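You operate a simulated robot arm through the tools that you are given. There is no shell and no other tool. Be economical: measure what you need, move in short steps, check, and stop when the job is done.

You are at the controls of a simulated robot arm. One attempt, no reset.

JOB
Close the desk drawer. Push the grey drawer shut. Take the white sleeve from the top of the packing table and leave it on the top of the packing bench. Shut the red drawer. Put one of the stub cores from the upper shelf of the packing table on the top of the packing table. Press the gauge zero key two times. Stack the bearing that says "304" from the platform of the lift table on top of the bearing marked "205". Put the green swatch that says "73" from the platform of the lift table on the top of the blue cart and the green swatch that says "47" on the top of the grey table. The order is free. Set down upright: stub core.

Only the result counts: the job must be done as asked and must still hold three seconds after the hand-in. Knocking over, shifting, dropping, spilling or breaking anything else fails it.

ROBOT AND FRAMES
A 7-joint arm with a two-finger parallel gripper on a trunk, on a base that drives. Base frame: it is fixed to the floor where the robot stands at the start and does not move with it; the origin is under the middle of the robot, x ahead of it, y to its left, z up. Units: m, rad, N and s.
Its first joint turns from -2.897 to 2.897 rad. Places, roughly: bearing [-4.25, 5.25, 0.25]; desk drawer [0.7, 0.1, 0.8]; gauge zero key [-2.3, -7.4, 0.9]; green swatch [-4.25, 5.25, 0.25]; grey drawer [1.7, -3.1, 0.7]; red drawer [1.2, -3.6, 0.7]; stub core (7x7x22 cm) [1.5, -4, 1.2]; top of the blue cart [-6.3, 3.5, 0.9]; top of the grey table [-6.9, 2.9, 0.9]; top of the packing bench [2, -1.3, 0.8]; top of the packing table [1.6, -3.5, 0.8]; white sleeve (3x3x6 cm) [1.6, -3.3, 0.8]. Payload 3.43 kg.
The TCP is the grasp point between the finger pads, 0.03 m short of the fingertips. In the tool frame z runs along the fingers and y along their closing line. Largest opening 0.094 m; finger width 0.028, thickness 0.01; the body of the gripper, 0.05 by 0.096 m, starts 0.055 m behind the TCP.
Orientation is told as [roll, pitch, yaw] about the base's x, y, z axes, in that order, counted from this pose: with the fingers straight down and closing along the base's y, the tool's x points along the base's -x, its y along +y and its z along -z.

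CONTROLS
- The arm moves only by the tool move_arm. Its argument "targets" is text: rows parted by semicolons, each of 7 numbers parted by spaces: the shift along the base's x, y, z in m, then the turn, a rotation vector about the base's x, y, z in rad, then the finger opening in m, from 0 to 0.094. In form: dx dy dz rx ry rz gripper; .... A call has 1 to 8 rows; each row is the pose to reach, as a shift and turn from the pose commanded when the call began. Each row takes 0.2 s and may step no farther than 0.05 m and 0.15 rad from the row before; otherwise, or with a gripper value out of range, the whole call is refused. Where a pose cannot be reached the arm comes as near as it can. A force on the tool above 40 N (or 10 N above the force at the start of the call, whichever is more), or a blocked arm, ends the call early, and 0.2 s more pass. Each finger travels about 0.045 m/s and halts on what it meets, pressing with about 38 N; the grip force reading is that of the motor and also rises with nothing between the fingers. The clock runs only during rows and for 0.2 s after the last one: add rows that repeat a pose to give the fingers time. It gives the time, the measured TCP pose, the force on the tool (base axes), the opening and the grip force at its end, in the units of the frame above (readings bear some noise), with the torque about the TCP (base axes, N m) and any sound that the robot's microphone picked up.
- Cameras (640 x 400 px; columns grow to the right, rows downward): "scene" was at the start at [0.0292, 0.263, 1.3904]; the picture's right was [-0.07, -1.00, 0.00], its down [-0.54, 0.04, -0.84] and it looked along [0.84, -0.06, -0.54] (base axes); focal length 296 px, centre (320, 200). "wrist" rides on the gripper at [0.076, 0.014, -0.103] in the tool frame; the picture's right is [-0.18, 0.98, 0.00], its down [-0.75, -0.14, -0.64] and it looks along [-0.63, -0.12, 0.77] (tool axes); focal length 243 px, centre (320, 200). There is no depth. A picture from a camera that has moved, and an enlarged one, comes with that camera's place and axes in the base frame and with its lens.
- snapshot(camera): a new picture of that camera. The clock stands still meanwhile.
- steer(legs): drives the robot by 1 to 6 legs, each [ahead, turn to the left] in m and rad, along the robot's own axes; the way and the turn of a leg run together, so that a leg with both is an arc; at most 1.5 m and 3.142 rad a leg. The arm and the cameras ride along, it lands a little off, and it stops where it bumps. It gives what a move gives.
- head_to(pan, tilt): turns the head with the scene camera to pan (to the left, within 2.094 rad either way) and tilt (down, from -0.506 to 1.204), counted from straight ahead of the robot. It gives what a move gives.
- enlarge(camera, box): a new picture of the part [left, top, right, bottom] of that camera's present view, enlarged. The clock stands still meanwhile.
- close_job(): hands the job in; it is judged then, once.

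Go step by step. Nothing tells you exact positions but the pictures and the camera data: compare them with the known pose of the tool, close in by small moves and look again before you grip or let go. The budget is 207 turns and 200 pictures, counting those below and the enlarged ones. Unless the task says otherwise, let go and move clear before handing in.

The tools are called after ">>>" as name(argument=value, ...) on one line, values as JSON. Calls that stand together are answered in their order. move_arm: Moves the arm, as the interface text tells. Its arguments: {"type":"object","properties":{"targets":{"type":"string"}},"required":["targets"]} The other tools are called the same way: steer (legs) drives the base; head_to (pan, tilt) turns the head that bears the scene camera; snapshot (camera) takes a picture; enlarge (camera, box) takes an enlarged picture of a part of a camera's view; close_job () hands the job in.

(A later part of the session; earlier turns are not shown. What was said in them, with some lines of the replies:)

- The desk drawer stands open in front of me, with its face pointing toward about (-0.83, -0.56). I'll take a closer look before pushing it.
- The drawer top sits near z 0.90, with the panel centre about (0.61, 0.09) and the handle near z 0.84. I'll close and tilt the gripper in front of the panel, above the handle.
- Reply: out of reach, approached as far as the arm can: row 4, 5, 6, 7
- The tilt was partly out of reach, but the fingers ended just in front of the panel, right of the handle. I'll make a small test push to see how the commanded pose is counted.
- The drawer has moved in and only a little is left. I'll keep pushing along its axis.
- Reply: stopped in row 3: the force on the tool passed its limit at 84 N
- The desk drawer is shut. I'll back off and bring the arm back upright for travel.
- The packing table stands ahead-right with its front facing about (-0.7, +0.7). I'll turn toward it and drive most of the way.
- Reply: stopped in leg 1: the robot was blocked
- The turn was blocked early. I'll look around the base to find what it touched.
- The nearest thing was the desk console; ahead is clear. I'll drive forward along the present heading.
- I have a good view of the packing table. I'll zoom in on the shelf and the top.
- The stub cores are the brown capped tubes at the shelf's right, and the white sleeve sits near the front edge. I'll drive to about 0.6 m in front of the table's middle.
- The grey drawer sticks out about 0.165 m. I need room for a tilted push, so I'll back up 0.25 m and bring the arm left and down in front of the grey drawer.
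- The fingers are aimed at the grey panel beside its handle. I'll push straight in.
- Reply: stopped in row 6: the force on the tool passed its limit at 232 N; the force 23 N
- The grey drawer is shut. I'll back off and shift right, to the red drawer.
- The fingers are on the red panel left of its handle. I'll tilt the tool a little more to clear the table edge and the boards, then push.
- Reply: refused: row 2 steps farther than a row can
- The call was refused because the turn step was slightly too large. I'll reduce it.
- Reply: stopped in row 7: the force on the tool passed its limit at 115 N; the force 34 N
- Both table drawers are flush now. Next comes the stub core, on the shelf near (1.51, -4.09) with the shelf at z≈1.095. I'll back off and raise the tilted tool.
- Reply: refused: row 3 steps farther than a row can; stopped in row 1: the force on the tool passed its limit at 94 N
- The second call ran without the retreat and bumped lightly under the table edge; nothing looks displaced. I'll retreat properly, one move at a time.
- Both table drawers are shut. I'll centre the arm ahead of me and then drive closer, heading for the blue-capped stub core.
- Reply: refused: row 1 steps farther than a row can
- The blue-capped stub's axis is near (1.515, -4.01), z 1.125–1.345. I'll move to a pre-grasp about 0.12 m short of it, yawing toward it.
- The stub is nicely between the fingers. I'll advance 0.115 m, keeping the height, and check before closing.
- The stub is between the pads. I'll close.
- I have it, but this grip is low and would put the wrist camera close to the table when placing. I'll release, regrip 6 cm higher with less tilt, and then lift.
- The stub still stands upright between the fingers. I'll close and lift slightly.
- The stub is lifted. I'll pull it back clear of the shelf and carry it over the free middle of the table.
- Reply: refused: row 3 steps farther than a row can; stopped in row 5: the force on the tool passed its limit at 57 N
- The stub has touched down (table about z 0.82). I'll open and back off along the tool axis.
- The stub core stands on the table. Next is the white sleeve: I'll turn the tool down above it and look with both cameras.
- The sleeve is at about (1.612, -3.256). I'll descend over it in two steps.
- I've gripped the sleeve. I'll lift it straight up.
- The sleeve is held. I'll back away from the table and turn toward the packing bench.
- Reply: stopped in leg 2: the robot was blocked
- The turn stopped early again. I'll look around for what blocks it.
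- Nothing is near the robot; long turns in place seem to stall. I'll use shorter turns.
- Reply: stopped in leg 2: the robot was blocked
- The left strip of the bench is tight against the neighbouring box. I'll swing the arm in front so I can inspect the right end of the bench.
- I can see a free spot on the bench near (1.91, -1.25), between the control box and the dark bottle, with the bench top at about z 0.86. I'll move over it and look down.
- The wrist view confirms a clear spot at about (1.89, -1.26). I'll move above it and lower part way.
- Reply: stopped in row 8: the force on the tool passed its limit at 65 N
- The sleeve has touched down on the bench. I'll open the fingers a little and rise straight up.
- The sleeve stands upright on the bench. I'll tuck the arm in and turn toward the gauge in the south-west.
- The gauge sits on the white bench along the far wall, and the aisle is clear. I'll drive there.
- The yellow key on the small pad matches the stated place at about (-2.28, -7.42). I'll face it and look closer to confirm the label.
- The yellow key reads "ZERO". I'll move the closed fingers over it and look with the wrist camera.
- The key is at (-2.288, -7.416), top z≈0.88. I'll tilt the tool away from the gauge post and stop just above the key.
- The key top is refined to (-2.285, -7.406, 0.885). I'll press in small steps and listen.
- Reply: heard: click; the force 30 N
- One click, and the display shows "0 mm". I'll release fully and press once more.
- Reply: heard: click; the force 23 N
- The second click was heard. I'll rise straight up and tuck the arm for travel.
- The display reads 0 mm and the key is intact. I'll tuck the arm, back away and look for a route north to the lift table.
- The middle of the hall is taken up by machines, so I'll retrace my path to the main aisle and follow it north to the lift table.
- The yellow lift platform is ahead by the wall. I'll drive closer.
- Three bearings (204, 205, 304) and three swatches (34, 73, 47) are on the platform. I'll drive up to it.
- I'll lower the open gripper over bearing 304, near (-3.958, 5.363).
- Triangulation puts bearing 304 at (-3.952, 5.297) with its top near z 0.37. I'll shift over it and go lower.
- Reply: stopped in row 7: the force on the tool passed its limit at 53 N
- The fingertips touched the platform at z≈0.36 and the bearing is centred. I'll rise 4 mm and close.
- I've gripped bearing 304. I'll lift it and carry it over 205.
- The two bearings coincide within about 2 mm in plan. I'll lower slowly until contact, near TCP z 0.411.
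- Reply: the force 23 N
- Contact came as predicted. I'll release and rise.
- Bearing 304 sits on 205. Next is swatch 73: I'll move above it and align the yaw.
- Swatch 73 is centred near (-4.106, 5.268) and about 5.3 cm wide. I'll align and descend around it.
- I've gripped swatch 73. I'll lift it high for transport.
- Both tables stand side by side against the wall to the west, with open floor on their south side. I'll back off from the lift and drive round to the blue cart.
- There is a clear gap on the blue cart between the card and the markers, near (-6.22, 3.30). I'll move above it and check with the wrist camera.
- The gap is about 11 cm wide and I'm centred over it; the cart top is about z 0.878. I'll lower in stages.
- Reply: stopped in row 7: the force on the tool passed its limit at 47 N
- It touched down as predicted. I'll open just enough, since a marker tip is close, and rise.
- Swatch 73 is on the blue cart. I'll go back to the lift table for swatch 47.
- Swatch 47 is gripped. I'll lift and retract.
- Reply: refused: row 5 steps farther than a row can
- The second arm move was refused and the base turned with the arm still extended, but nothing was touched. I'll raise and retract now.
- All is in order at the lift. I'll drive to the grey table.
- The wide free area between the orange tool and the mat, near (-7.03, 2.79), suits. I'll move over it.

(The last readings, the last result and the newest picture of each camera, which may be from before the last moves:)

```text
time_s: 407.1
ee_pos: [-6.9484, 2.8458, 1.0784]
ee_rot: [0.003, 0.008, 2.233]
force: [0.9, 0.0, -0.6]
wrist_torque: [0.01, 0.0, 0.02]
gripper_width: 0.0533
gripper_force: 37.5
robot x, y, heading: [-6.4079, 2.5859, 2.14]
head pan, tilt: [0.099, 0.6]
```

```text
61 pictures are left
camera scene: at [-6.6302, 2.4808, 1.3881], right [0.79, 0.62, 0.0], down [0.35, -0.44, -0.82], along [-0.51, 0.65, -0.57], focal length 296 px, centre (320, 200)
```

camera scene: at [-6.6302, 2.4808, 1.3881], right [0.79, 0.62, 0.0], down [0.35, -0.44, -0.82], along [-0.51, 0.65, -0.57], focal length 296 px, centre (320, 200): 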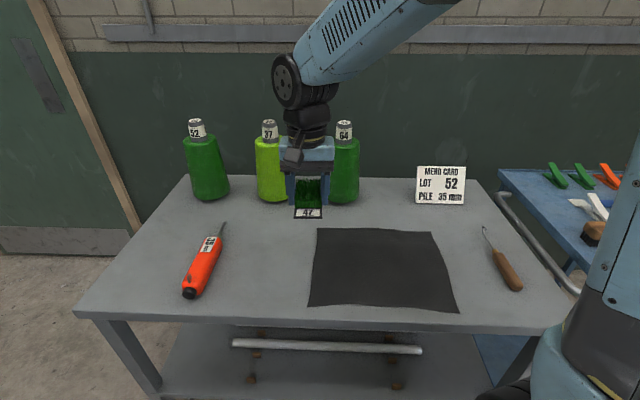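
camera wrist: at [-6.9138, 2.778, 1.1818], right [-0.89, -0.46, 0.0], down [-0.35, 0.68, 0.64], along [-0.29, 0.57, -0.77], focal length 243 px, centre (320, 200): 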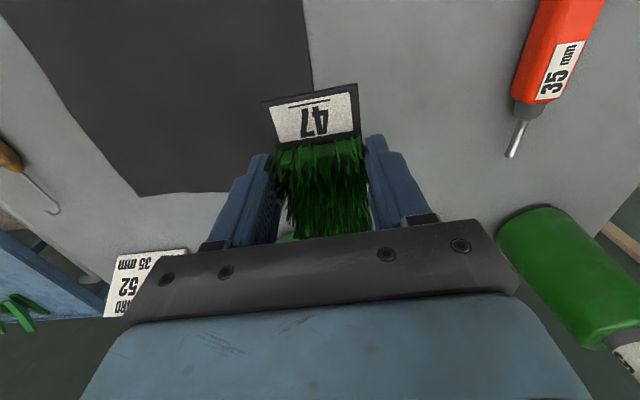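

>>> move_arm(targets="-0.04 -0.025 0 0 0 0 0.035; -0.08 -0.05 0 0 0 0 0.035; -0.08 -0.05 -0.045 0 0 0 0.035; -0.08 -0.05 -0.09 0 0 0 0.035; -0.08 -0.05 -0.12 0 0 0 0.035")

>>> snapshot(camera="wrist")

>>> snapshot(camera="scene")

```text
time_s: 408.3
ee_pos: [-7.0285, 2.7976, 0.959]
ee_rot: [0.001, 0.007, 2.234]
force: [-0.4, -0.4, 0.2]
wrist_torque: [-0.03, -0.02, -0.03]
gripper_width: 0.0533
gripper_force: 38.0
robot x, y, heading: [-6.4123, 2.5849, 2.139]
head pan, tilt: [0.099, 0.6]
```

```text
60 pictures are left
camera wrist: at [-6.9947, 2.7292, 1.0621], right [-0.89, -0.46, 0.0], down [-0.36, 0.68, 0.64], along [-0.29, 0.57, -0.77], focal length 243 px, centre (320, 200)
```

wrist: 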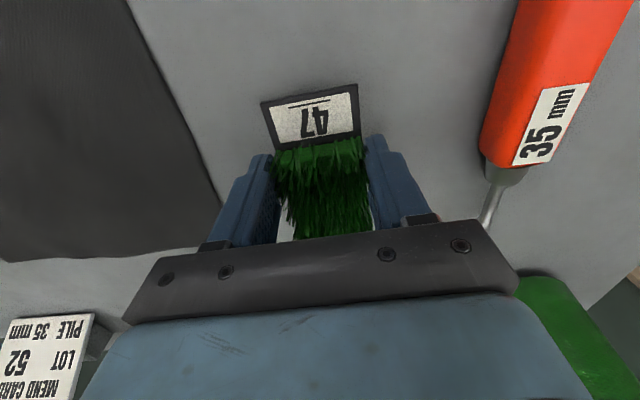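

```text
59 pictures are left
camera scene: at [-6.6304, 2.4807, 1.388], right [0.79, 0.62, 0.0], down [0.35, -0.44, -0.82], along [-0.51, 0.65, -0.57], focal length 296 px, centre (320, 200)
```

scene: 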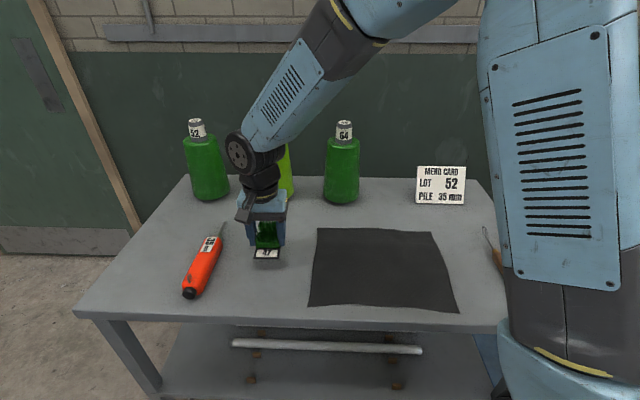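

The spot is clear on all sides. I'll lower until contact.

>>> move_arm(targets="0 0 -0.02 0 0 0 0.035; 0 0 -0.03 0 0 0 0.035; 0 0 -0.034 0 0 0 0.035; 0 0 -0.037 0 0 0 0.035; 0 0 -0.04 0 0 0 0.035; 0 0 -0.043 0 0 0 0.035; 0 0 -0.046 0 0 0 0.035; 0 0 -0.049 0 0 0 0.035")

>>> enlarge(camera="scene", box=[180, 170, 360, 310])

```text
time_s: 409.9
ee_pos: [-7.0326, 2.7963, 0.9156]
ee_rot: [0.002, 0.003, 2.237]
force: [3.3, -1.5, 9.3]
wrist_torque: [0.01, -0.06, -0.01]
gripper_width: 0.0532
gripper_force: 38.3
robot x, y, heading: [-6.4115, 2.5881, 2.139]
head pan, tilt: [0.099, 0.6]
stopped in row 8: the force on the tool passed its limit at 43 N (the readings are from after the stop); the commanded pose is now the measured one
```

```text
2.86 times, centred on (270, 240) of scene
camera zoom: at [-6.6303, 2.4805, 1.388], right [0.79, 0.62, 0.0], down [0.35, -0.44, -0.82], along [-0.51, 0.65, -0.57], focal length 846 px, centre (463, 86)
```

zoom: 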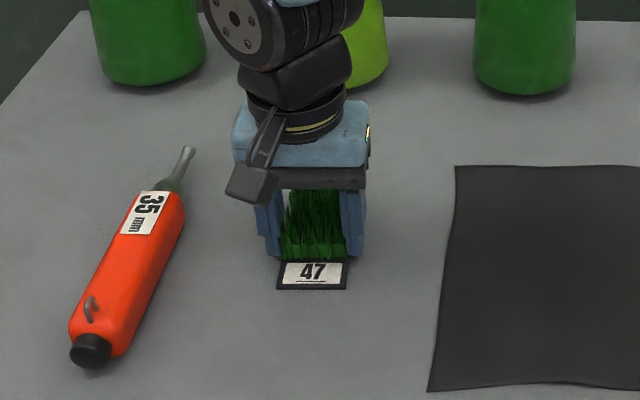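

Touched down. I'll release and rise straight up.

>>> move_arm(targets="0 0 0 0 0 0 0.06; 0 0 0 0 0 0 0.075; 0 0 0 0 0 0 0.075; 0 0 0.03 0 0 0 0.075; 0 0 0.07 0 0 0 0.075; 0 0 0.11 0 0 0 0.075; 0 0 0.155 0 0 0 0.075; 0 0 0.2 0 0 0 0.075")

>>> snapshot(camera="scene")

```text
time_s: 411.7
ee_pos: [-7.0331, 2.7965, 1.1155]
ee_rot: [0.003, 0.005, 2.236]
force: [0.6, -0.2, -0.4]
wrist_torque: [0.02, -0.01, -0.05]
gripper_width: 0.075
gripper_force: 0.0
robot x, y, heading: [-6.4082, 2.5878, 2.133]
head pan, tilt: [0.099, 0.6]
```

```text
57 pictures are left
camera scene: at [-6.6309, 2.4808, 1.3879], right [0.79, 0.62, 0.0], down [0.35, -0.44, -0.82], along [-0.51, 0.65, -0.57], focal length 296 px, centre (320, 200)
```

scene: 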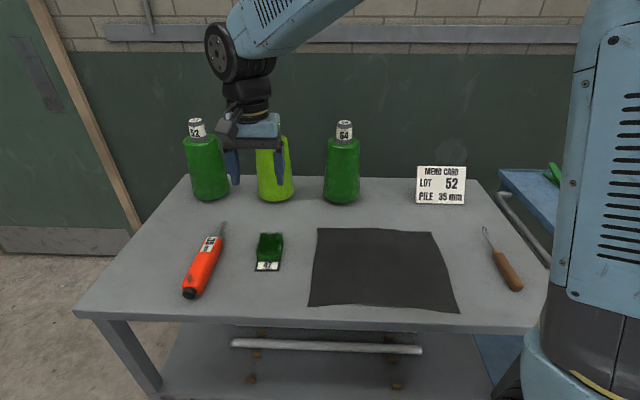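

Swatch 47 is on the grey table, the gripper is clear, and every item has been done and checked in the pictures. I'm handing the job in.

>>> close_job()

```text
The job is handed in.
```

The job is handed in, with every item done:

- **Drawers:** the desk, grey and red drawers are shut.
- **White sleeve:** it stands on the top of the packing bench.
- **Stub core:** the blue-capped one from the upper shelf stands upright on the top of the packing table.
- **Gauge zero key:** pressed twice, with two clicks heard; the display reads 0 mm.
- **Bearings:** 304 is stacked on 205.
- **Green swatches:** 73 is on the blue cart and 47 is on the grey table.

While backing off from the red drawer, the gripper bumped the underside of the packing table top at 94 N. Nothing looked displaced in the pictures afterwards.
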